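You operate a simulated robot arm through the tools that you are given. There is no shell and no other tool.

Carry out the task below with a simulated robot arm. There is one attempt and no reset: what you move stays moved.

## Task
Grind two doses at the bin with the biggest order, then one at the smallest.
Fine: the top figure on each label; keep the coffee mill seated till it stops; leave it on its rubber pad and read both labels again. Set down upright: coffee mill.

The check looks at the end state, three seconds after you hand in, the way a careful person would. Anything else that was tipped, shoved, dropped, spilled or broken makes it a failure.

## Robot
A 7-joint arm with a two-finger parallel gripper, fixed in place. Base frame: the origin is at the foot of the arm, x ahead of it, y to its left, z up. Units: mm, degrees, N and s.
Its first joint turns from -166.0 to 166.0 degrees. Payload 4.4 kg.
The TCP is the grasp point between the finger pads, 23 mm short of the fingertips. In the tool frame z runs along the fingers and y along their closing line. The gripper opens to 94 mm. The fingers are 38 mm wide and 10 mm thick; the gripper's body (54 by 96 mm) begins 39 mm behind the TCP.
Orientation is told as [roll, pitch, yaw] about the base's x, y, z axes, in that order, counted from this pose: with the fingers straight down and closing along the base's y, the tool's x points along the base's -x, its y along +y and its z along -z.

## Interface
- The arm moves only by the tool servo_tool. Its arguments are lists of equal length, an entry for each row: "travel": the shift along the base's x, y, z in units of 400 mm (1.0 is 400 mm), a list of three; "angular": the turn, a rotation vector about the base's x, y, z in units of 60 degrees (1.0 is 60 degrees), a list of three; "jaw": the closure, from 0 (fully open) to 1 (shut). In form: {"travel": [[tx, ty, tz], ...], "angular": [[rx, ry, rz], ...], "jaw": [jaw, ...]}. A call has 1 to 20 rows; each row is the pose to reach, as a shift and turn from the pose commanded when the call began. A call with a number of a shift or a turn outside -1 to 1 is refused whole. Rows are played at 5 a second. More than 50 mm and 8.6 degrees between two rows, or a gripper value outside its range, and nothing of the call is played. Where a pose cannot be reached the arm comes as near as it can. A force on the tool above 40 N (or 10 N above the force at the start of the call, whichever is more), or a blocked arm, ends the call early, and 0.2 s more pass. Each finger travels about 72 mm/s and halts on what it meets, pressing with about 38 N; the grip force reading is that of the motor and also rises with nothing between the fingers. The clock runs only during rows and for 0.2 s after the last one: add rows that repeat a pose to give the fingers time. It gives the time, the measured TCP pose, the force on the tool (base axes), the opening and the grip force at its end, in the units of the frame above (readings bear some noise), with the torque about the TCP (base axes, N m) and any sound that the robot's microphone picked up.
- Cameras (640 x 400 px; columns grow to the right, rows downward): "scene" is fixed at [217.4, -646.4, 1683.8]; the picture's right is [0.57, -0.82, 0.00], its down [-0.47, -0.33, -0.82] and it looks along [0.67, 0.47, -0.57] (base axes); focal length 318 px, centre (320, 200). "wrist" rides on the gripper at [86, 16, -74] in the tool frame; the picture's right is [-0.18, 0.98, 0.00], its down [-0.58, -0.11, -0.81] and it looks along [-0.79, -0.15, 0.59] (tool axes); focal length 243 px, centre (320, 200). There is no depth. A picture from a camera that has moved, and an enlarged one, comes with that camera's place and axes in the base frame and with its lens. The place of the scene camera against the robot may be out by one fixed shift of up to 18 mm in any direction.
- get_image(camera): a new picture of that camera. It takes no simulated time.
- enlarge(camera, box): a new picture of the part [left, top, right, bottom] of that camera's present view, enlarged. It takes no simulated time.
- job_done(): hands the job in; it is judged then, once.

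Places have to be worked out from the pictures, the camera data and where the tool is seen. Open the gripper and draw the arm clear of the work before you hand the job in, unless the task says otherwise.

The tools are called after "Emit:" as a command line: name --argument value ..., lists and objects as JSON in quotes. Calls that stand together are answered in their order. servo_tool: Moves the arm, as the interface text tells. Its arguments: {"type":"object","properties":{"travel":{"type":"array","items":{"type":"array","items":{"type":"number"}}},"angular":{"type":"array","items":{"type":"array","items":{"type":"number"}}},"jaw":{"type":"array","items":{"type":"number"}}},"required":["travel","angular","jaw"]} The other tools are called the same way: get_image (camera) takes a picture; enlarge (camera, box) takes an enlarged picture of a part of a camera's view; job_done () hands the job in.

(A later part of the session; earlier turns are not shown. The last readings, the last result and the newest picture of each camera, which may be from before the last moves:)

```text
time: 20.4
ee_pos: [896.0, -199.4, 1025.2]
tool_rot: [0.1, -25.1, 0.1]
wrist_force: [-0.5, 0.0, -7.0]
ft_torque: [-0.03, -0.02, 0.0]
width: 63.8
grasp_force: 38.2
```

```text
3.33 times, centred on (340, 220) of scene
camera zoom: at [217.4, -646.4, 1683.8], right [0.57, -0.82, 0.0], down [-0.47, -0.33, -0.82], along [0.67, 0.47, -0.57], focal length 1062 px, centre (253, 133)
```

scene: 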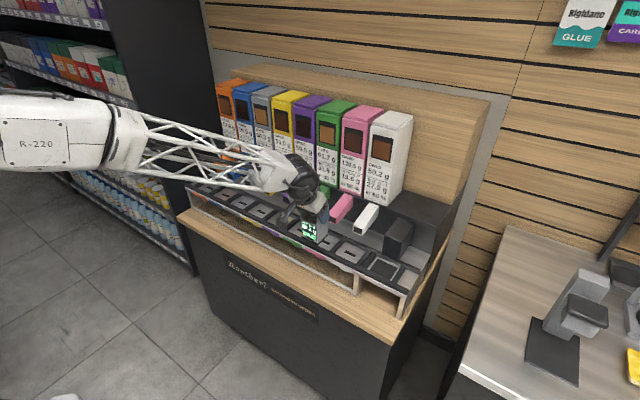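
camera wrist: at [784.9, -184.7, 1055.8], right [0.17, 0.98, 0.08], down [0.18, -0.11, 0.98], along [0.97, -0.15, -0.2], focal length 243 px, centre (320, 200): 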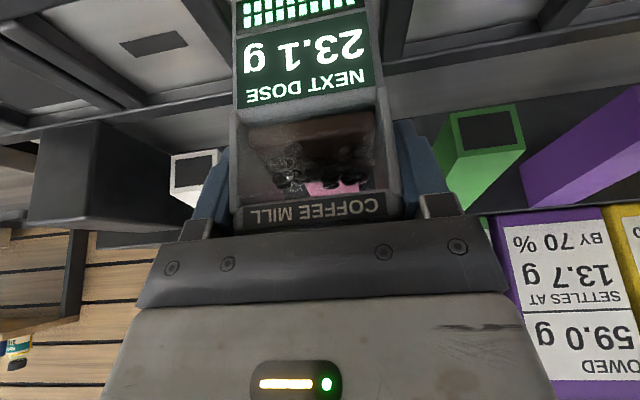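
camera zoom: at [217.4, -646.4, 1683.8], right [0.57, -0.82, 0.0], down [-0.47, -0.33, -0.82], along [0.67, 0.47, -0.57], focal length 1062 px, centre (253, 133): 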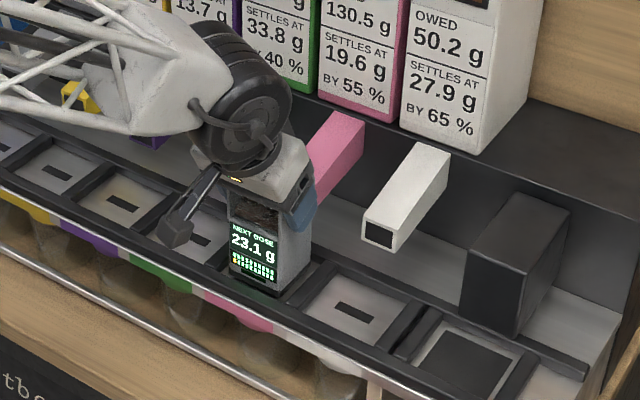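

Still hanging freely (-7 N). I'll lower in 1 mm rows by 4 mm and watch the force.

Emit:
servo_tool --travel '[[0, 0, -0.0025], [0, 0, -0.005], [0, 0, -0.0075], [0, 0, -0.01], [0, 0, -0.01]]' --angular '[[0, 0, 0], [0, 0, 0], [0, 0, 0], [0, 0, 0], [0, 0, 0]]' --jaw '[0.5, 0.5, 0.5, 0.5, 0.5]'

```text
time: 21.6
ee_pos: [896.1, -199.4, 1021.7]
tool_rot: [0.1, -25.1, 0.2]
wrist_force: [-3.3, -0.4, -2.9]
ft_torque: [-0.11, 0.19, -0.07]
width: 64.0
grasp_force: 38.4
```

Contact is starting (z load down to -2.9 N). I'll lower 1.5 mm more.

Emit:
servo_tool --travel '[[0, 0, -0.002], [0, 0, -0.004], [0, 0, -0.004]]' --angular '[[0, 0, 0], [0, 0, 0], [0, 0, 0]]' --jaw '[0.5, 0.5, 0.5]'

Emit:
get_image --camera "wrist"

Emit:
enlarge --camera "scene" --box '[280, 160, 400, 280]'

```text
time: 22.4
ee_pos: [896.0, -199.3, 1021.8]
tool_rot: [-0.1, -25.3, 0.1]
wrist_force: [-3.8, 3.2, 17.7]
ft_torque: [0.34, 1.03, -0.05]
width: 63.6
grasp_force: 37.9
```

```text
taken
camera wrist: at [785.0, -184.8, 1051.6], right [0.17, 0.98, 0.08], down [0.18, -0.11, 0.98], along [0.97, -0.15, -0.2], focal length 243 px, centre (320, 200)
```

wrist: 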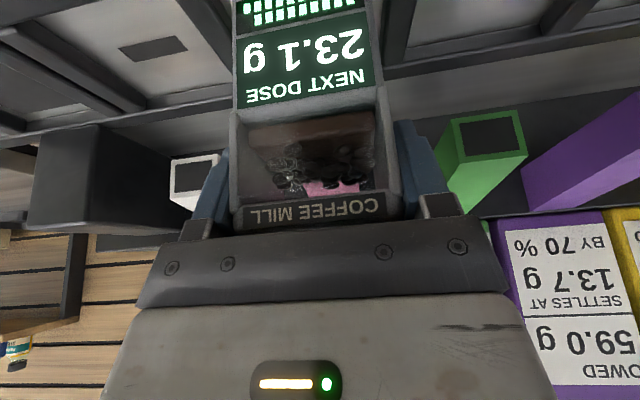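

```text
3.33 times, centred on (340, 220) of scene
camera zoom: at [217.4, -646.4, 1683.8], right [0.57, -0.82, 0.0], down [-0.47, -0.33, -0.82], along [0.67, 0.47, -0.57], focal length 1062 px, centre (253, 133)
```

zoom: 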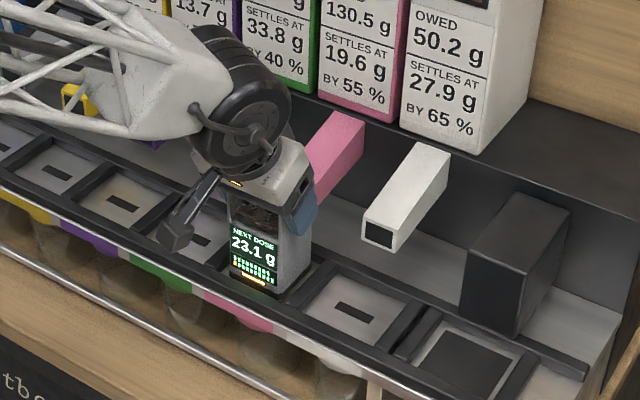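

The floor is reached (+17.7 N) and an amber light appeared in the slot below the display. I'll enlarge it and hold still to listen.

Emit:
enlarge --camera "scene" --box '[312, 210, 352, 250]'

Emit:
servo_tool --travel '[[0, 0, 0.001], [0, 0, 0.001]]' --angular '[[0, 0, 0], [0, 0, 0]]' --jaw '[0.5, 0.5]'

Emit:
enlarge --camera "scene" --box '[312, 210, 352, 250]'

```text
10.00 times, centred on (332, 230) of scene
camera zoom: at [217.4, -646.4, 1683.8], right [0.57, -0.82, 0.0], down [-0.47, -0.33, -0.82], along [0.67, 0.47, -0.57], focal length 3185 px, centre (200, -100)
```

zoom: 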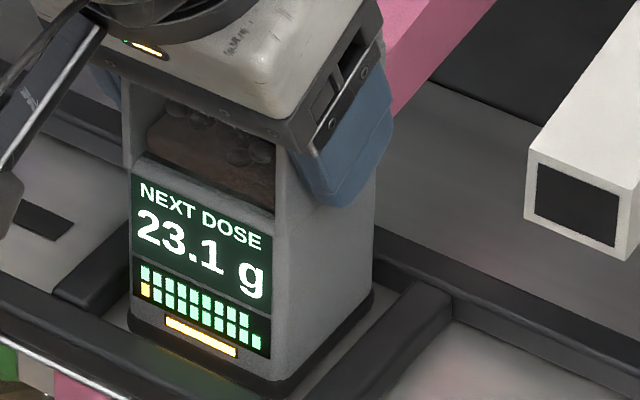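

```text
time: 23.0
ee_pos: [895.7, -200.3, 1020.8]
tool_rot: [0.0, -25.1, 0.0]
wrist_force: [0.8, 11.6, 19.0]
ft_torque: [0.91, 0.29, -0.06]
width: 63.6
grasp_force: 38.0
```

```text
10.00 times, centred on (332, 230) of scene
camera zoom: at [217.4, -646.4, 1683.8], right [0.57, -0.82, 0.0], down [-0.47, -0.33, -0.82], along [0.67, 0.47, -0.57], focal length 3185 px, centre (200, -100)
```

zoom: 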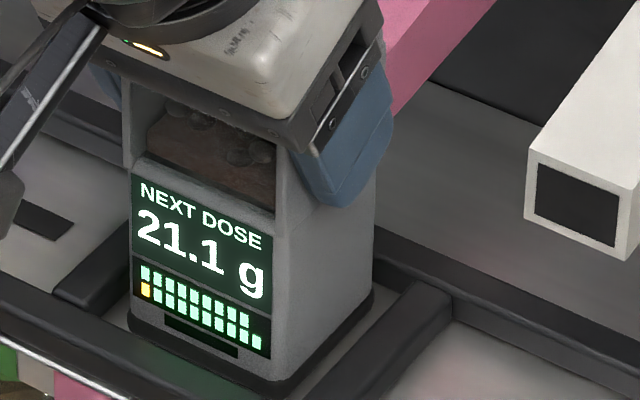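

The display changed to "next dose 21.1 g" and the amber light went out, so one dose seems done. I'll check the pink label.

Emit:
enlarge --camera "scene" --box '[300, 90, 420, 210]'

Emit:
enlarge --camera "scene" --box '[210, 80, 330, 200]'

```text
3.33 times, centred on (360, 150) of scene
camera zoom: at [217.4, -646.4, 1683.8], right [0.57, -0.82, 0.0], down [-0.47, -0.33, -0.82], along [0.67, 0.47, -0.57], focal length 1062 px, centre (187, 367)
```

zoom: 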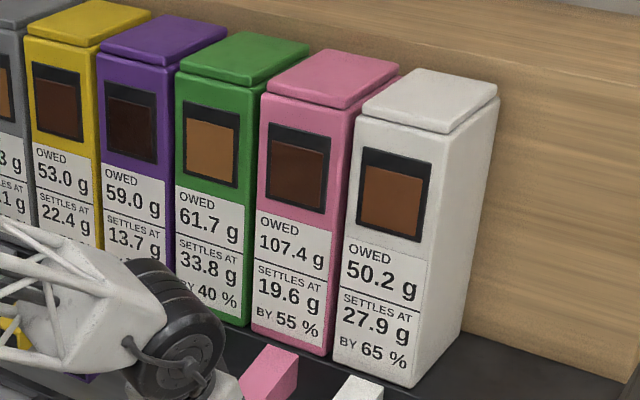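

```text
3.33 times, centred on (270, 140) of scene
camera zoom: at [217.4, -646.4, 1683.8], right [0.57, -0.82, 0.0], down [-0.47, -0.33, -0.82], along [0.67, 0.47, -0.57], focal length 1062 px, centre (487, 400)
```

zoom: 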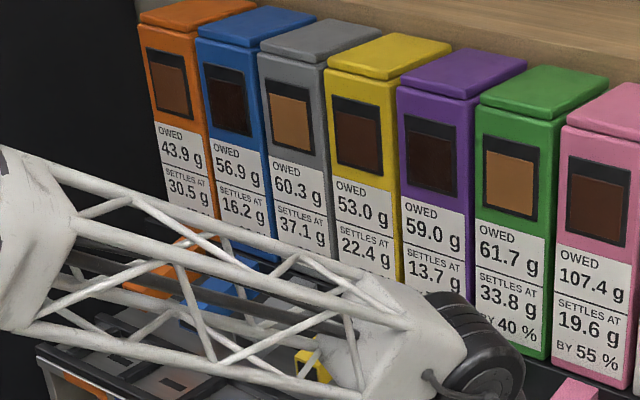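

Pink now reads 107.4 g (130.5 − 23.1), so a single seating gives one dose of the displayed amount. I'll hold a moment to confirm it has stopped and nothing further happens.

Emit:
servo_tool --travel '[[0, 0, 0.001], [0, 0, 0.001], [0, 0, 0.001]]' --angular '[[0, 0, 0], [0, 0, 0], [0, 0, 0]]' --jaw '[0.5, 0.5, 0.5]'

Emit:
enlarge --camera "scene" --box '[312, 210, 352, 250]'

Emit:
enlarge --camera "scene" --box '[300, 90, 420, 210]'

```text
time: 23.8
ee_pos: [895.3, -198.7, 1021.5]
tool_rot: [0.1, -25.2, 0.1]
wrist_force: [-0.8, 8.5, 21.0]
ft_torque: [0.55, -0.17, 0.06]
width: 63.8
grasp_force: 38.6
```

```text
10.00 times, centred on (332, 230) of scene
camera zoom: at [217.4, -646.4, 1683.8], right [0.57, -0.82, 0.0], down [-0.47, -0.33, -0.82], along [0.67, 0.47, -0.57], focal length 3185 px, centre (200, -100)
```

zoom: 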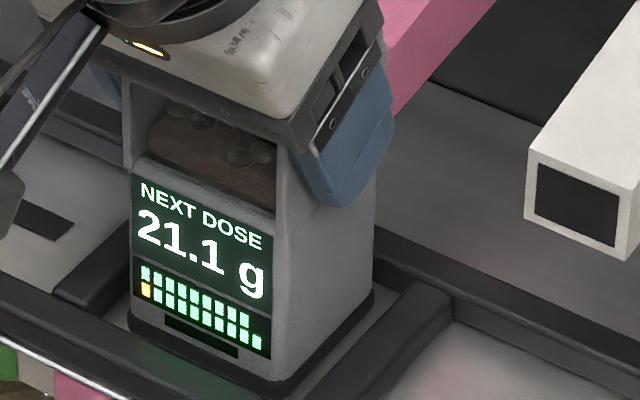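

```text
3.33 times, centred on (360, 150) of scene
camera zoom: at [217.4, -646.4, 1683.8], right [0.57, -0.82, 0.0], down [-0.47, -0.33, -0.82], along [0.67, 0.47, -0.57], focal length 1062 px, centre (187, 367)
```

zoom: 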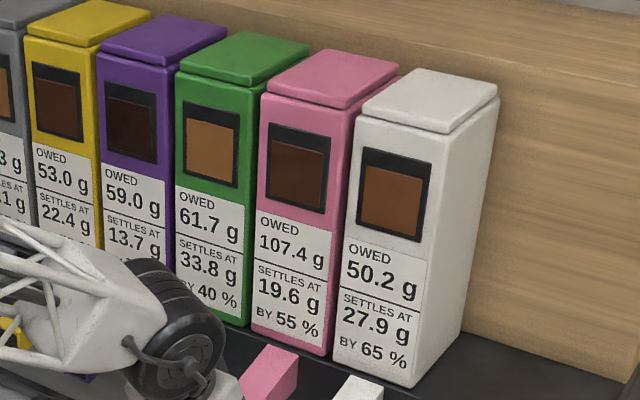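

It stopped and stays at 107.4 g. Now I'll lift the mill straight up about 40 mm to unseat it for the second dose.

Emit:
servo_tool --travel '[[0, 0, 0.01], [0, 0, 0.025], [0, 0, 0.045], [0, 0, 0.07], [0, 0, 0.095], [0, 0, 0.1], [0, 0, 0.1], [0, 0, 0.1]]' --angular '[[0, 0, 0], [0, 0, 0], [0, 0, 0], [0, 0, 0], [0, 0, 0], [0, 0, 0], [0, 0, 0], [0, 0, 0]]' --jaw '[0.5, 0.5, 0.5, 0.5, 0.5, 0.5, 0.5, 0.5]'

Emit:
get_image --camera "wrist"

Emit:
enlarge --camera "scene" --box '[280, 130, 400, 250]'

```text
time: 25.6
ee_pos: [894.1, -201.5, 1061.3]
tool_rot: [-0.1, -25.0, 0.1]
wrist_force: [-0.7, -0.5, -5.9]
ft_torque: [0.02, 0.02, 0.0]
width: 63.8
grasp_force: 38.1
```

```text
taken
camera wrist: at [785.2, -185.6, 1091.1], right [0.17, 0.98, 0.08], down [0.18, -0.11, 0.98], along [0.97, -0.15, -0.2], focal length 243 px, centre (320, 200)
```

wrist: 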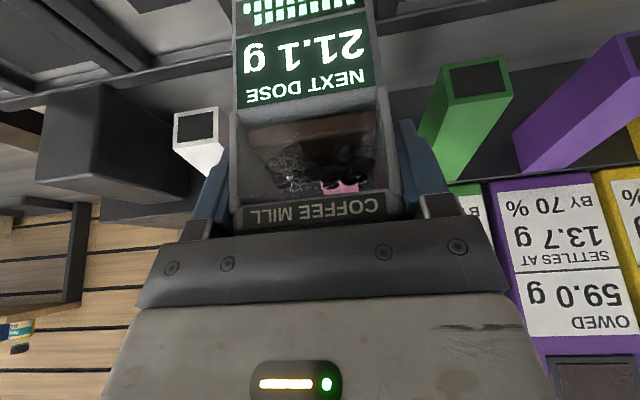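

```text
3.33 times, centred on (340, 190) of scene
camera zoom: at [217.4, -646.4, 1683.8], right [0.57, -0.82, 0.0], down [-0.47, -0.33, -0.82], along [0.67, 0.47, -0.57], focal length 1062 px, centre (253, 233)
```

zoom: 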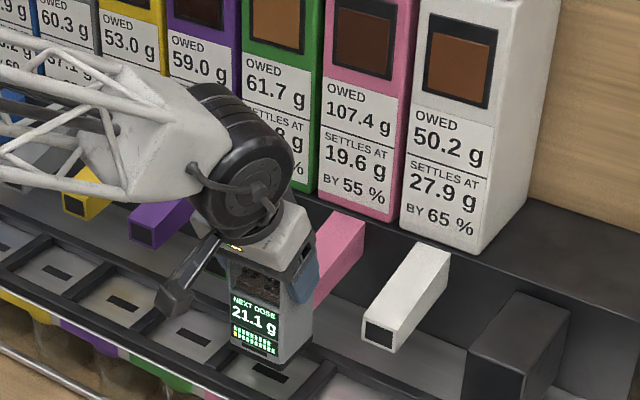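

The mill hangs free again and is unchanged in the grip. I'll lower it back by the same 40 mm to seat it for the second dose and hold.

Emit:
servo_tool --travel '[[0, 0.0005, -0.02], [0, 0.0005, -0.045], [0, 0.0005, -0.07], [0, 0.0005, -0.085], [0, 0.0005, -0.091], [0, 0.0005, -0.095], [0, 0.0005, -0.0975], [0, 0.0005, -0.0995], [0, 0.0005, -0.0995], [0, 0.0005, -0.0995]]' --angular '[[0, 0, 0], [0, 0, 0], [0, 0, 0], [0, 0, 0], [0, 0, 0], [0, 0, 0], [0, 0, 0], [0, 0, 0], [0, 0, 0], [0, 0, 0]]' --jaw '[0.5, 0.5, 0.5, 0.5, 0.5, 0.5, 0.5, 0.5, 0.5, 0.5]'

Emit:
enlarge --camera "scene" --box '[312, 210, 352, 250]'

Emit:
enlarge --camera "scene" --box '[300, 90, 420, 210]'

```text
time: 27.8
ee_pos: [896.7, -200.2, 1022.2]
tool_rot: [0.0, -25.1, 0.1]
wrist_force: [-4.1, 3.7, 0.6]
ft_torque: [0.24, 0.19, 0.07]
width: 63.9
grasp_force: 38.1
```

```text
10.00 times, centred on (332, 230) of scene
camera zoom: at [217.4, -646.4, 1683.8], right [0.57, -0.82, 0.0], down [-0.47, -0.33, -0.82], along [0.67, 0.47, -0.57], focal length 3185 px, centre (200, -100)
```

zoom: 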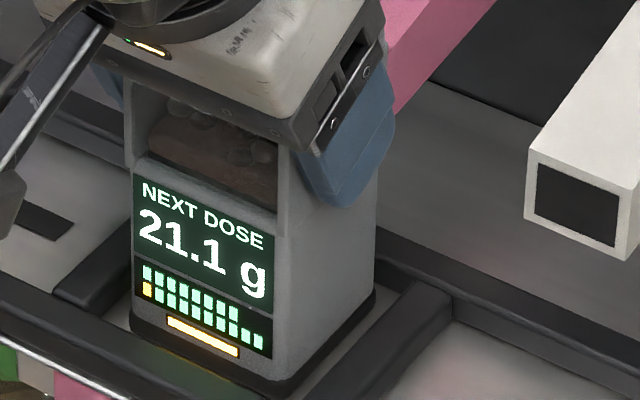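

```text
3.33 times, centred on (360, 150) of scene
camera zoom: at [217.4, -646.4, 1683.8], right [0.57, -0.82, 0.0], down [-0.47, -0.33, -0.82], along [0.67, 0.47, -0.57], focal length 1062 px, centre (187, 367)
```

zoom: 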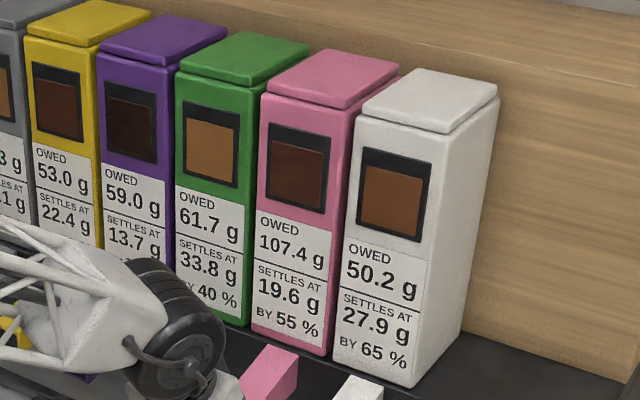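

The amber light is on and the second grind is running. I'll keep it seated with a slight press and wait.

Emit:
servo_tool --travel '[[0, 0, -0.001], [0, 0, -0.001], [0, 0, -0.001]]' --angular '[[0, 0, 0], [0, 0, 0], [0, 0, 0]]' --jaw '[0.5, 0.5, 0.5]'

Emit:
enlarge --camera "scene" --box '[312, 210, 352, 250]'

Emit:
enlarge --camera "scene" --box '[300, 90, 420, 210]'

```text
time: 28.6
ee_pos: [897.1, -199.5, 1021.4]
tool_rot: [0.0, -25.1, 0.1]
wrist_force: [-9.6, -2.6, 12.7]
ft_torque: [0.04, 0.92, 0.06]
width: 64.2
grasp_force: 38.6
```

```text
10.00 times, centred on (332, 230) of scene
camera zoom: at [217.4, -646.4, 1683.8], right [0.57, -0.82, 0.0], down [-0.47, -0.33, -0.82], along [0.67, 0.47, -0.57], focal length 3185 px, centre (200, -100)
```

zoom: 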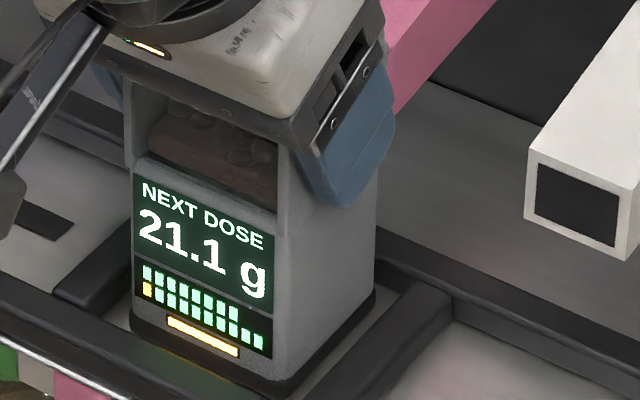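

```text
3.33 times, centred on (360, 150) of scene
camera zoom: at [217.4, -646.4, 1683.8], right [0.57, -0.82, 0.0], down [-0.47, -0.33, -0.82], along [0.67, 0.47, -0.57], focal length 1062 px, centre (187, 367)
```

zoom: 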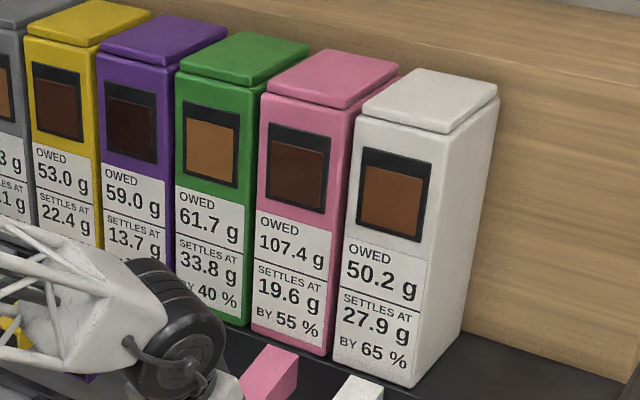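

Still grinding. I'll keep holding without moving.

Emit:
servo_tool --travel '[[0, 0, 0], [0, 0, 0], [0, 0, 0], [0, 0, 0], [0, 0, 0]]' --angular '[[0, 0, 0], [0, 0, 0], [0, 0, 0], [0, 0, 0], [0, 0, 0]]' --jaw '[0.5, 0.5, 0.5, 0.5, 0.5]'

Emit:
enlarge --camera "scene" --box '[312, 210, 352, 250]'

Emit:
enlarge --camera "scene" --box '[300, 90, 420, 210]'

```text
time: 29.8
ee_pos: [896.5, -201.6, 1022.2]
tool_rot: [0.0, -25.1, 0.1]
wrist_force: [-5.9, -7.1, 19.3]
ft_torque: [-0.18, 0.25, -0.06]
width: 64.0
grasp_force: 37.9
```

```text
10.00 times, centred on (332, 230) of scene
camera zoom: at [217.4, -646.4, 1683.8], right [0.57, -0.82, 0.0], down [-0.47, -0.33, -0.82], along [0.67, 0.47, -0.57], focal length 3185 px, centre (200, -100)
```

zoom: 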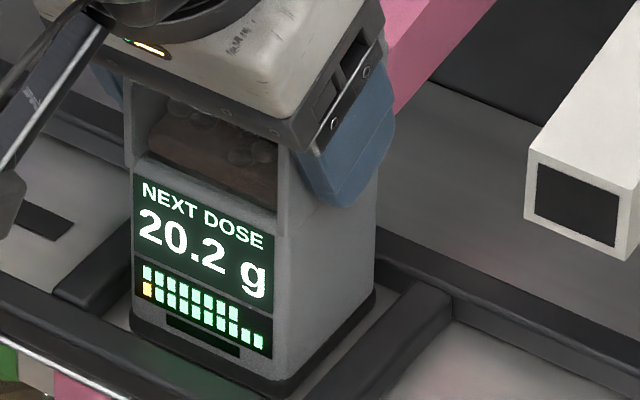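

```text
3.33 times, centred on (360, 150) of scene
camera zoom: at [217.4, -646.4, 1683.8], right [0.57, -0.82, 0.0], down [-0.47, -0.33, -0.82], along [0.67, 0.47, -0.57], focal length 1062 px, centre (187, 367)
```

zoom: 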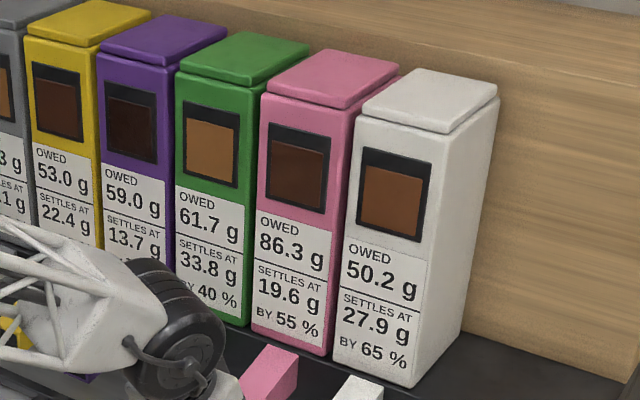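

The second dose is complete: pink reads 86.3 g and the next dose is 20.2 g; orange at 43.9 g is still the smallest. I'll lift the mill, draw back and start carrying it left toward the orange bay.

Emit:
servo_tool --travel '[[0, 0, 0.01], [0, 0, 0.03], [0, 0, 0.055], [0, 0, 0.085], [0, 0, 0.11], [-0.04, 0, 0.13], [-0.09, 0, 0.15], [-0.14, 0, 0.17], [-0.15, 0.05, 0.17], [-0.15, 0.12, 0.17], [-0.15, 0.2, 0.17], [-0.15, 0.28, 0.17], [-0.15, 0.36, 0.17], [-0.15, 0.44, 0.17], [-0.15, 0.52, 0.17], [-0.15, 0.6, 0.17], [-0.15, 0.68, 0.17], [-0.15, 0.74, 0.17], [-0.15, 0.75, 0.17], [-0.15, 0.75, 0.17]]' --angular '[[0, 0, 0], [0, 0, 0], [0, 0, 0], [0, 0, 0], [0, 0, 0], [0, 0, 0], [0, 0, 0], [0, 0, 0], [0, 0, 0], [0, 0, 0], [0, 0, 0], [0, 0, 0], [0, 0, 0], [0, 0, 0], [0, 0, 0], [0, 0, 0], [0, 0, 0], [0, 0, 0], [0, 0, 0], [0, 0, 0]]' --jaw '[0.5, 0.5, 0.5, 0.5, 0.5, 0.5, 0.5, 0.5, 0.5, 0.5, 0.5, 0.5, 0.5, 0.5, 0.5, 0.5, 0.5, 0.5, 0.5, 0.5]'

Emit:
get_image --camera "wrist"

Emit:
get_image --camera "scene"

```text
time: 34.0
ee_pos: [836.1, 100.8, 1085.7]
tool_rot: [0.0, -25.1, 0.1]
wrist_force: [-0.6, -0.2, -5.4]
ft_torque: [0.01, 0.04, 0.01]
width: 63.7
grasp_force: 37.8
```

```text
taken
camera wrist: at [725.6, 115.0, 1116.5], right [0.17, 0.98, 0.08], down [0.18, -0.11, 0.98], along [0.97, -0.15, -0.2], focal length 243 px, centre (320, 200)
```

wrist: 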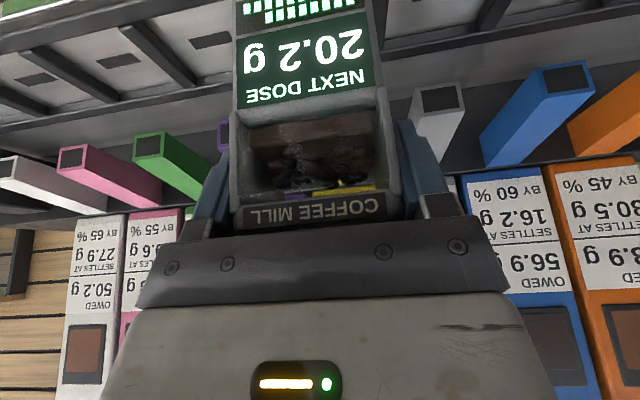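

```text
taken
```

scene: 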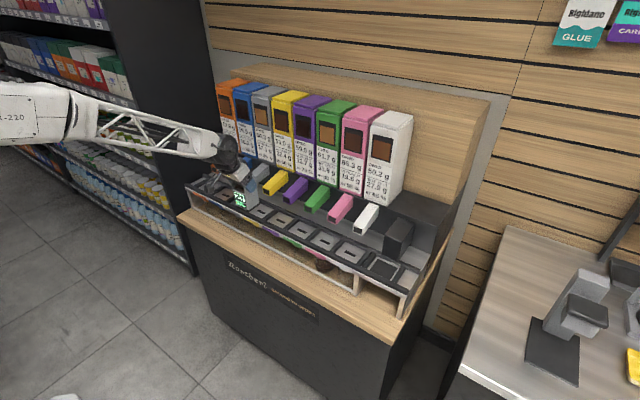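

Chute ends measure grey y≈200.7 and blue y≈299.6, so the pitch is 100 mm and orange should be at about y=400. I'll move 200 mm further and measure the orange chute directly.

Emit:
servo_tool --travel '[[0, 0.08, 0], [0, 0.16, 0], [0, 0.24, 0], [0, 0.32, 0], [0, 0.4, 0], [0, 0.48, 0], [0, 0.5, 0], [0, 0.5, 0]]' --angular '[[0, 0, 0], [0, 0, 0], [0, 0, 0], [0, 0, 0], [0, 0, 0], [0, 0, 0], [0, 0, 0], [0, 0, 0]]' --jaw '[0.5, 0.5, 0.5, 0.5, 0.5, 0.5, 0.5, 0.5]'

Emit:
get_image --camera "wrist"

Emit:
get_image --camera "scene"

```text
time: 35.8
ee_pos: [836.4, 300.6, 1091.0]
tool_rot: [0.0, -25.2, 0.1]
wrist_force: [0.3, 0.1, -6.8]
ft_torque: [0.0, 0.03, -0.02]
width: 64.0
grasp_force: 38.2
```

```text
taken
camera wrist: at [726.1, 315.6, 1119.6], right [0.17, 0.98, 0.08], down [0.18, -0.11, 0.98], along [0.97, -0.15, -0.2], focal length 243 px, centre (320, 200)
```

wrist: 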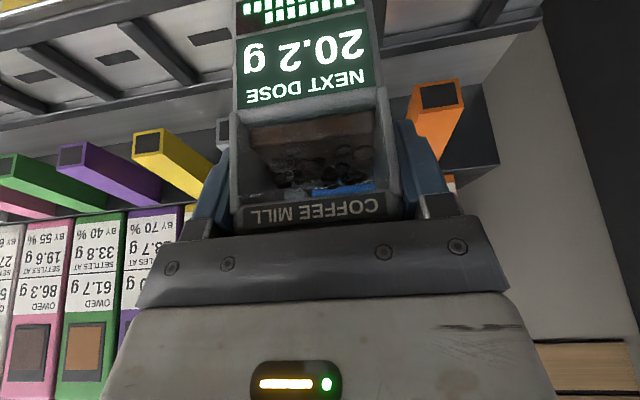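

```text
taken
```

scene: 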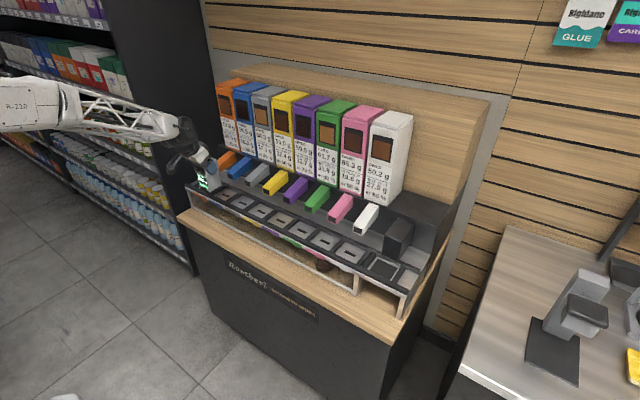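

Orange chute centre measures y≈399.7. I'll move 99 mm further left, staying drawn back from the chutes.

Emit:
servo_tool --travel '[[0, 0.06, 0], [0, 0.12, 0], [0, 0.18, 0], [0, 0.23, 0], [0, 0.248, 0], [0, 0.248, 0], [0, 0.248, 0]]' --angular '[[0, 0, 0], [0, 0, 0], [0, 0, 0], [0, 0, 0], [0, 0, 0], [0, 0, 0], [0, 0, 0]]' --jaw '[0.5, 0.5, 0.5, 0.5, 0.5, 0.5, 0.5]'

Emit:
get_image --camera "wrist"

Emit:
enlarge --camera "scene" --box '[140, 100, 280, 240]'

```text
time: 37.4
ee_pos: [835.9, 399.6, 1088.7]
tool_rot: [0.0, -25.1, 0.1]
wrist_force: [0.3, 0.1, -6.5]
ft_torque: [0.0, 0.03, -0.02]
width: 64.1
grasp_force: 38.5
```

```text
taken
camera wrist: at [725.7, 414.4, 1119.5], right [0.17, 0.98, 0.08], down [0.18, -0.11, 0.98], along [0.97, -0.15, -0.2], focal length 243 px, centre (320, 200)
```

wrist: 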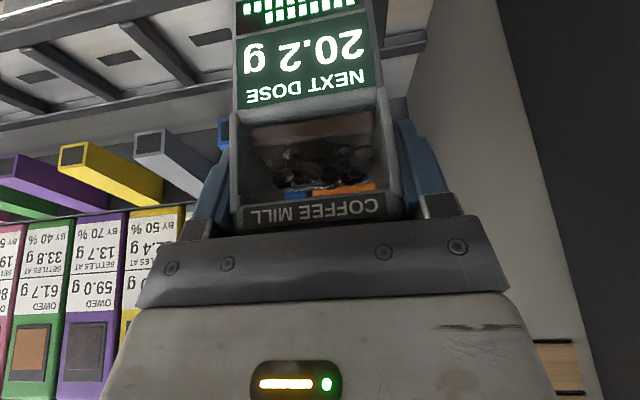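

```text
2.86 times, centred on (210, 170) of scene
camera zoom: at [217.4, -646.4, 1683.8], right [0.57, -0.82, 0.0], down [-0.47, -0.33, -0.82], along [0.67, 0.47, -0.57], focal length 910 px, centre (634, 286)
```

zoom: 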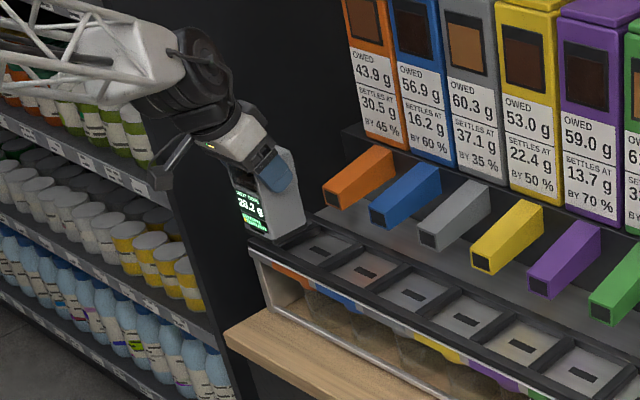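

The mill is lined up with the orange bay at y=399.6. I'll move forward 60 mm and down 24 mm, keeping its bottom above the rails, then check.

Emit:
servo_tool --travel '[[0.03, 0, -0.01], [0.06, 0, -0.03], [0.09, 0, -0.05], [0.12, 0, -0.06], [0.15, 0, -0.06], [0.15, 0, -0.06], [0.15, 0, -0.06]]' --angular '[[0, 0, 0], [0, 0, 0], [0, 0, 0], [0, 0, 0], [0, 0, 0], [0, 0, 0], [0, 0, 0]]' --jaw '[0.5, 0.5, 0.5, 0.5, 0.5, 0.5, 0.5]'

Emit:
get_image --camera "wrist"

Emit:
enlarge --camera "scene" --box '[150, 120, 270, 220]'

```text
time: 39.0
ee_pos: [895.2, 399.9, 1064.6]
tool_rot: [-0.1, -25.1, 0.1]
wrist_force: [-0.2, 0.9, -5.7]
ft_torque: [-0.05, 0.03, 0.04]
width: 64.0
grasp_force: 38.3
```

```text
taken
camera wrist: at [785.2, 414.8, 1095.2], right [0.17, 0.98, 0.08], down [0.18, -0.11, 0.98], along [0.97, -0.15, -0.2], focal length 243 px, centre (320, 200)
```

wrist: 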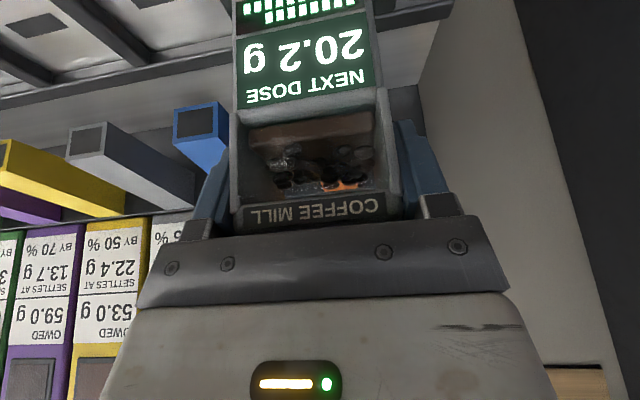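

```text
4.00 times, centred on (210, 170) of scene
camera zoom: at [217.4, -646.4, 1683.8], right [0.57, -0.82, 0.0], down [-0.47, -0.33, -0.82], along [0.67, 0.47, -0.57], focal length 1274 px, centre (760, 320)
```

zoom: 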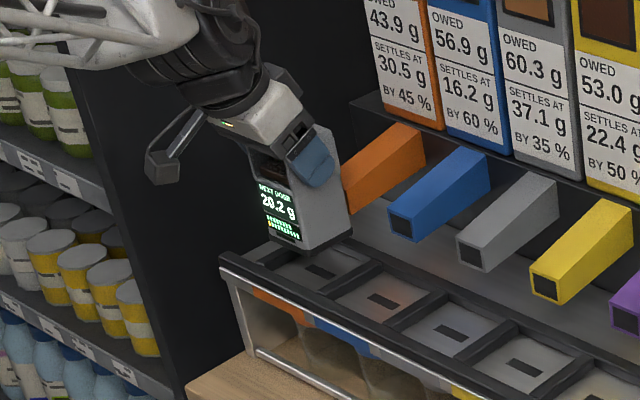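

The blue chute sits at exactly the mirrored pixel, confirming alignment over the orange bay. I'll lower the mill to its seat and hold it there while it grinds.

Emit:
servo_tool --travel '[[0, 0, -0.02], [0, 0, -0.045], [0, 0, -0.07], [0, 0, -0.088], [0, 0, -0.098], [0, 0, -0.102], [0, 0, -0.1055], [0, 0, -0.108], [0, 0, -0.108], [0, 0, -0.108]]' --angular '[[0, 0, 0], [0, 0, 0], [0, 0, 0], [0, 0, 0], [0, 0, 0], [0, 0, 0], [0, 0, 0], [0, 0, 0], [0, 0, 0], [0, 0, 0]]' --jaw '[0.5, 0.5, 0.5, 0.5, 0.5, 0.5, 0.5, 0.5, 0.5, 0.5]'

Emit:
get_image --camera "wrist"

Emit:
enlarge --camera "scene" --box '[190, 140, 250, 200]'

Emit:
enlarge --camera "scene" --box '[200, 80, 320, 180]'

```text
time: 41.2
ee_pos: [894.8, 401.0, 1021.2]
tool_rot: [0.0, -25.1, -0.1]
wrist_force: [-4.4, -5.1, 4.2]
ft_torque: [-0.35, 0.11, -0.18]
width: 63.8
grasp_force: 38.3
```

```text
taken
camera wrist: at [785.5, 414.5, 1051.8], right [0.17, 0.98, 0.08], down [0.18, -0.11, 0.98], along [0.97, -0.15, -0.2], focal length 243 px, centre (320, 200)
```

wrist: 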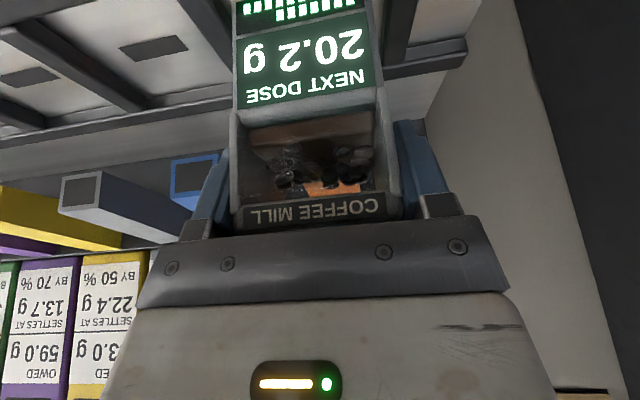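

```text
6.67 times, centred on (220, 170) of scene
camera zoom: at [217.4, -646.4, 1683.8], right [0.57, -0.82, 0.0], down [-0.47, -0.33, -0.82], along [0.67, 0.47, -0.57], focal length 2124 px, centre (987, 400)
```

zoom: 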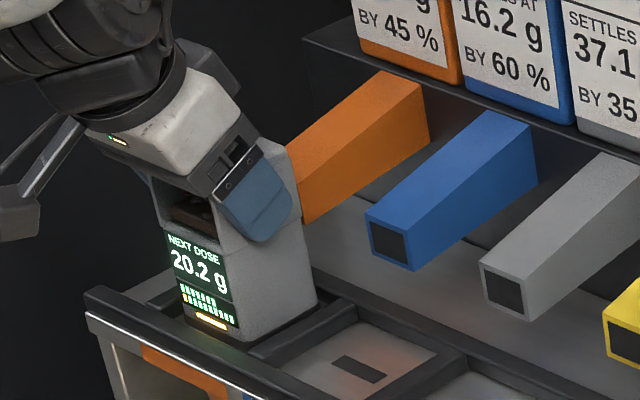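

```text
4.00 times, centred on (260, 130) of scene
camera zoom: at [217.4, -646.4, 1683.8], right [0.57, -0.82, 0.0], down [-0.47, -0.33, -0.82], along [0.67, 0.47, -0.57], focal length 1274 px, centre (560, 480)
```

zoom: 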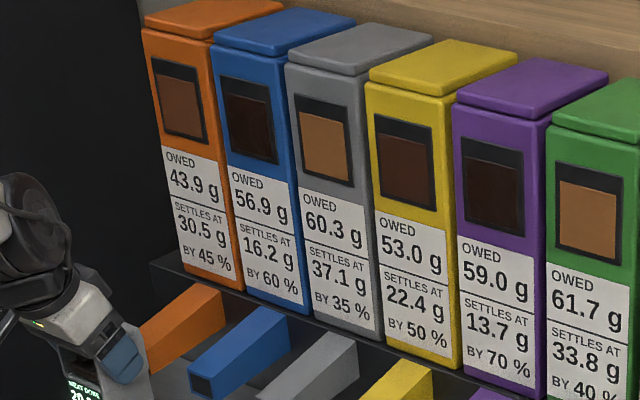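

The amber light is on at the orange bay, so it is grinding. I'll keep it seated and hold still until it stops.

Emit:
servo_tool --travel '[[0, 0, -0.001], [0, 0, -0.001], [0, 0, -0.001], [0, 0, -0.001], [0, 0, -0.001], [0, 0, -0.001], [0, 0, -0.001]]' --angular '[[0, 0, 0], [0, 0, 0], [0, 0, 0], [0, 0, 0], [0, 0, 0], [0, 0, 0], [0, 0, 0]]' --jaw '[0.5, 0.5, 0.5, 0.5, 0.5, 0.5, 0.5]'

Emit:
enlarge --camera "scene" --box '[190, 140, 250, 200]'

Emit:
enlarge --camera "scene" --box '[200, 80, 320, 180]'

```text
time: 42.8
ee_pos: [896.2, 398.4, 1022.1]
tool_rot: [0.0, -25.2, 0.1]
wrist_force: [-3.7, 3.3, 13.3]
ft_torque: [0.24, -0.36, 0.09]
width: 64.0
grasp_force: 37.7
```

```text
6.67 times, centred on (220, 170) of scene
camera zoom: at [217.4, -646.4, 1683.8], right [0.57, -0.82, 0.0], down [-0.47, -0.33, -0.82], along [0.67, 0.47, -0.57], focal length 2124 px, centre (987, 400)
```

zoom: 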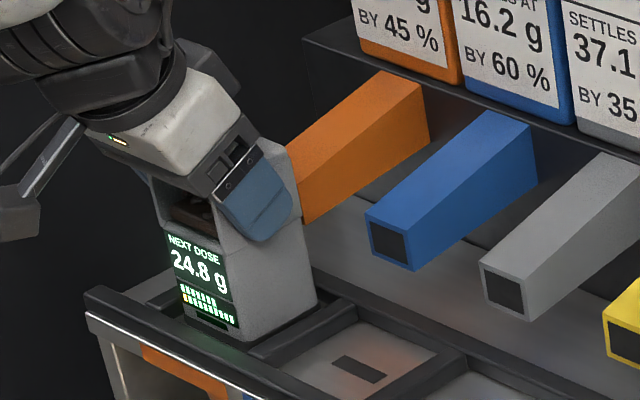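

```text
4.00 times, centred on (260, 130) of scene
camera zoom: at [217.4, -646.4, 1683.8], right [0.57, -0.82, 0.0], down [-0.47, -0.33, -0.82], along [0.67, 0.47, -0.57], focal length 1274 px, centre (560, 480)
```

zoom: 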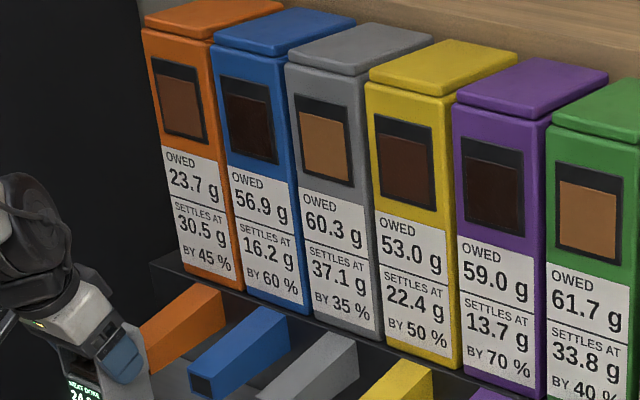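

Orange now reads 23.7 g (43.9 − 20.2) and the grind has stopped. I'll lift, draw back and carry the mill right toward its pad; my command bookkeeping says home is 821 mm to the right at the same x.

Emit:
servo_tool --travel '[[0, 0, 0.01], [0, 0, 0.03], [0, 0, 0.055], [0, 0, 0.085], [0, 0, 0.11], [-0.04, 0, 0.13], [-0.09, 0, 0.15], [-0.14, 0, 0.17], [-0.15, -0.05, 0.17], [-0.15, -0.12, 0.17], [-0.15, -0.2, 0.17], [-0.15, -0.28, 0.17], [-0.15, -0.36, 0.17], [-0.15, -0.44, 0.17], [-0.15, -0.52, 0.17], [-0.15, -0.6, 0.17], [-0.15, -0.68, 0.17], [-0.15, -0.76, 0.17], [-0.15, -0.82, 0.17], [-0.15, -0.84, 0.17]]' --angular '[[0, 0, 0], [0, 0, 0], [0, 0, 0], [0, 0, 0], [0, 0, 0], [0, 0, 0], [0, 0, 0], [0, 0, 0], [0, 0, 0], [0, 0, 0], [0, 0, 0], [0, 0, 0], [0, 0, 0], [0, 0, 0], [0, 0, 0], [0, 0, 0], [0, 0, 0], [0, 0, 0], [0, 0, 0], [0, 0, 0]]' --jaw '[0.5, 0.5, 0.5, 0.5, 0.5, 0.5, 0.5, 0.5, 0.5, 0.5, 0.5, 0.5, 0.5, 0.5, 0.5, 0.5, 0.5, 0.5, 0.5, 0.5]'

Emit:
get_image --camera "scene"

```text
time: 47.0
ee_pos: [834.9, 62.8, 1090.1]
tool_rot: [0.0, -25.0, 0.1]
wrist_force: [0.1, -0.4, -5.4]
ft_torque: [0.02, 0.02, -0.03]
width: 64.1
grasp_force: 37.9
```

```text
taken
```

scene: 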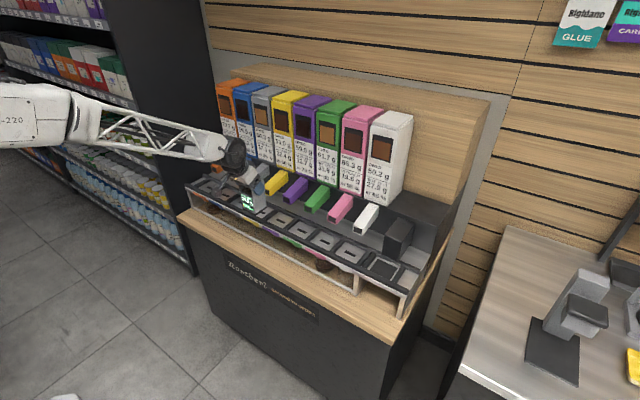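

The mill is securely held at y=63. I'll continue 320 mm to the right along the same clear line.

Emit:
servo_tool --travel '[[0, -0.07, 0], [0, -0.15, 0], [0, -0.23, 0], [0, -0.31, 0], [0, -0.39, 0], [0, -0.47, 0], [0, -0.55, 0], [0, -0.63, 0], [0, -0.71, 0], [0, -0.78, 0], [0, -0.8, 0], [0, -0.8, 0]]' --angular '[[0, 0, 0], [0, 0, 0], [0, 0, 0], [0, 0, 0], [0, 0, 0], [0, 0, 0], [0, 0, 0], [0, 0, 0], [0, 0, 0], [0, 0, 0], [0, 0, 0], [0, 0, 0]]' --jaw '[0.5, 0.5, 0.5, 0.5, 0.5, 0.5, 0.5, 0.5, 0.5, 0.5, 0.5, 0.5]'

Emit:
get_image --camera "wrist"

```text
time: 49.6
ee_pos: [836.3, -258.2, 1087.5]
tool_rot: [0.0, -25.2, 0.0]
wrist_force: [-0.2, -0.3, -5.7]
ft_torque: [-0.06, 0.01, -0.01]
width: 63.8
grasp_force: 37.8
```

```text
taken
camera wrist: at [726.2, -242.7, 1118.9], right [0.17, 0.98, 0.08], down [0.18, -0.11, 0.98], along [0.97, -0.15, -0.2], focal length 243 px, centre (320, 200)
```

wrist: 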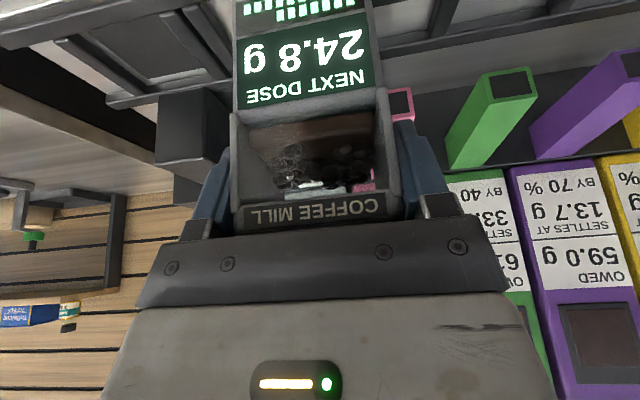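

The black pad is visible at upper left. I'll enlarge it to check its centre against my planned home position.

Emit:
enlarge --camera "wrist" --box '[0, 0, 240, 150]'

```text
2.67 times, centred on (120, 75) of wrist
camera zoom: at [726.2, -242.7, 1118.9], right [0.17, 0.98, 0.08], down [0.18, -0.11, 0.98], along [0.97, -0.15, -0.2], focal length 647 px, centre (853, 533)
```

zoom: 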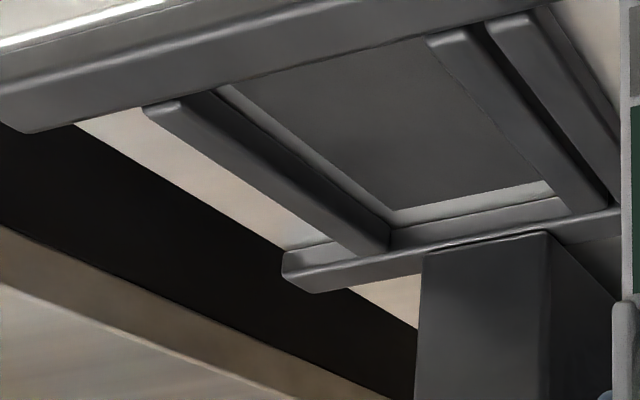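

The pad spans y≈-457 to -386 (centre ≈-421) with its back edge at x≈932, matching the original mill spot. I'll finish the traverse to home y, then move forward over the pad at height.

Emit:
servo_tool --travel '[[0, -0.07, 0], [0, -0.15, 0], [0, -0.23, 0], [0, -0.31, 0], [0, -0.38, 0], [0, -0.4125, 0], [0, -0.4125, 0], [0.03, -0.4125, -0.01], [0.06, -0.4125, -0.03], [0.09, -0.4125, -0.05], [0.12, -0.4125, -0.06], [0.15, -0.4125, -0.06], [0.15, -0.4125, -0.06], [0.15, -0.4125, -0.06]]' --angular '[[0, 0, 0], [0, 0, 0], [0, 0, 0], [0, 0, 0], [0, 0, 0], [0, 0, 0], [0, 0, 0], [0, 0, 0], [0, 0, 0], [0, 0, 0], [0, 0, 0], [0, 0, 0], [0, 0, 0], [0, 0, 0]]' --jaw '[0.5, 0.5, 0.5, 0.5, 0.5, 0.5, 0.5, 0.5, 0.5, 0.5, 0.5, 0.5, 0.5, 0.5]'

Emit:
get_image --camera "wrist"

Emit:
enlarge --camera "scene" --box '[330, 170, 450, 300]'

```text
time: 52.6
ee_pos: [896.5, -422.0, 1066.9]
tool_rot: [0.0, -25.1, 0.1]
wrist_force: [0.4, 0.1, -5.3]
ft_torque: [-0.03, 0.02, 0.02]
width: 63.9
grasp_force: 38.0
```

```text
taken
camera wrist: at [785.4, -406.5, 1095.7], right [0.17, 0.98, 0.08], down [0.18, -0.11, 0.98], along [0.97, -0.15, -0.2], focal length 243 px, centre (320, 200)
```

wrist: 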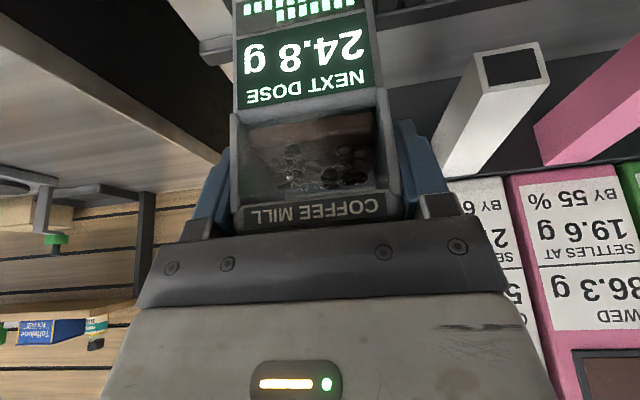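

```text
3.08 times, centred on (390, 235) of scene
camera zoom: at [217.4, -646.4, 1683.8], right [0.57, -0.82, 0.0], down [-0.47, -0.33, -0.82], along [0.67, 0.47, -0.57], focal length 980 px, centre (105, 92)
```

zoom: 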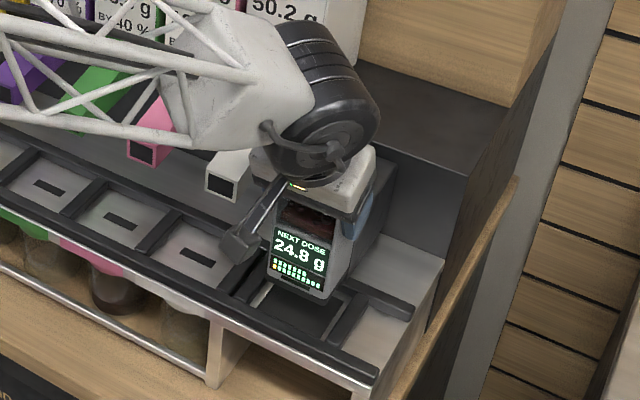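

The view matches the one right after the first lift, so the mill is over its pad. I'll lower it gently toward the pad with 1 mm steps at the end.

Emit:
servo_tool --travel '[[0, 0.001, -0.02], [0, 0.001, -0.045], [0, 0.001, -0.07], [0, 0.001, -0.088], [0, 0.001, -0.096], [0, 0.001, -0.1], [0, 0.001, -0.103], [0, 0.001, -0.1055], [0, 0.001, -0.1055]]' --angular '[[0, 0, 0], [0, 0, 0], [0, 0, 0], [0, 0, 0], [0, 0, 0], [0, 0, 0], [0, 0, 0], [0, 0, 0], [0, 0, 0]]' --jaw '[0.5, 0.5, 0.5, 0.5, 0.5, 0.5, 0.5, 0.5, 0.5]'

```text
time: 54.6
ee_pos: [895.7, -421.0, 1022.7]
tool_rot: [0.1, -25.1, 0.1]
wrist_force: [-0.4, 0.0, -6.2]
ft_torque: [-0.04, -0.01, 0.04]
width: 63.7
grasp_force: 38.4
```

Still hanging (-6.2 N) with about a millimetre to go. I'll lower another 1.5 mm in small steps.

Emit:
servo_tool --travel '[[0, 0, -0.0015], [0, 0, -0.003], [0, 0, -0.0045], [0, 0, -0.0045]]' --angular '[[0, 0, 0], [0, 0, 0], [0, 0, 0], [0, 0, 0]]' --jaw '[0.5, 0.5, 0.5, 0.5]'

Emit:
enlarge --camera "scene" --box '[355, 220, 425, 290]'

```text
time: 55.6
ee_pos: [895.9, -421.7, 1022.0]
tool_rot: [-0.1, -25.3, 0.2]
wrist_force: [-6.8, 1.8, 8.0]
ft_torque: [0.68, 0.34, 0.29]
width: 63.6
grasp_force: 38.0
```

```text
5.71 times, centred on (390, 255) of scene
camera zoom: at [217.4, -646.4, 1683.8], right [0.57, -0.82, 0.0], down [-0.47, -0.33, -0.82], along [0.67, 0.47, -0.57], focal length 1820 px, centre (-80, -114)
```

zoom: 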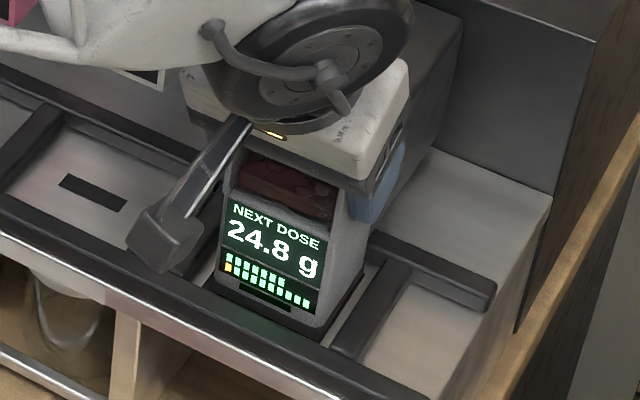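

The mill rests on the pad (+8 N, no amber light). I'll open the fingers gradually.

Emit:
servo_tool --travel '[[0, 0, 0.0005], [0, 0, 0.0005], [0, 0, 0.0005], [0, 0, 0.0005], [0, 0, 0.0005], [0, 0, 0.0005], [0, 0, 0.0005]]' --angular '[[0, 0, 0], [0, 0, 0], [0, 0, 0], [0, 0, 0], [0, 0, 0], [0, 0, 0], [0, 0, 0]]' --jaw '[0.4, 0.33, 0.29, 0.22, 0.12, 0.0, 0.0]'

Emit:
get_image --camera "wrist"

Emit:
enlarge --camera "scene" --box '[355, 220, 425, 290]'

```text
time: 57.2
ee_pos: [896.4, -422.6, 1020.2]
tool_rot: [0.0, -25.1, 0.0]
wrist_force: [-0.1, 1.0, 0.4]
ft_torque: [0.0, 0.0, -0.01]
width: 93.9
grasp_force: 0.0
```

```text
taken
camera wrist: at [785.5, -406.6, 1050.6], right [0.17, 0.98, 0.08], down [0.18, -0.11, 0.98], along [0.97, -0.15, -0.2], focal length 243 px, centre (320, 200)
```

wrist: 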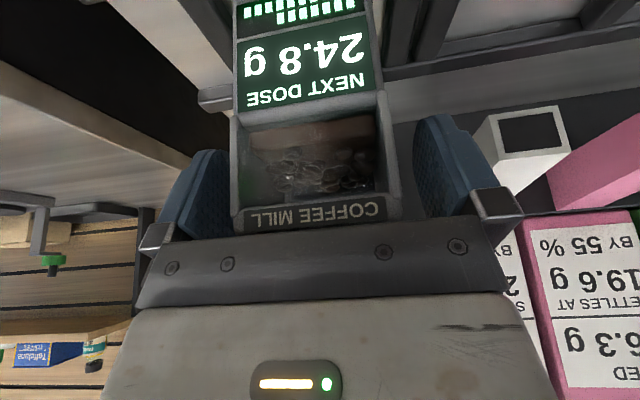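

```text
5.71 times, centred on (390, 255) of scene
camera zoom: at [217.4, -646.4, 1683.8], right [0.57, -0.82, 0.0], down [-0.47, -0.33, -0.82], along [0.67, 0.47, -0.57], focal length 1820 px, centre (-80, -114)
```

zoom: 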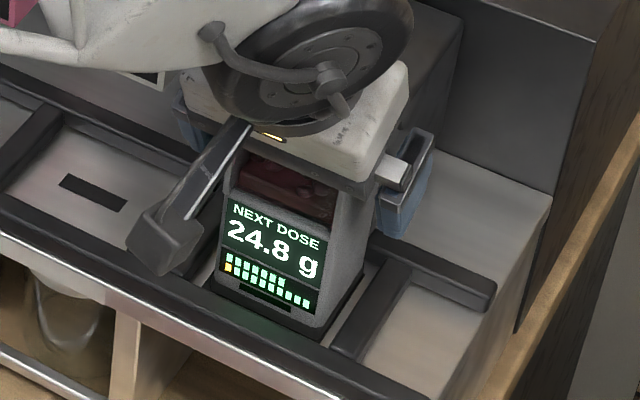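

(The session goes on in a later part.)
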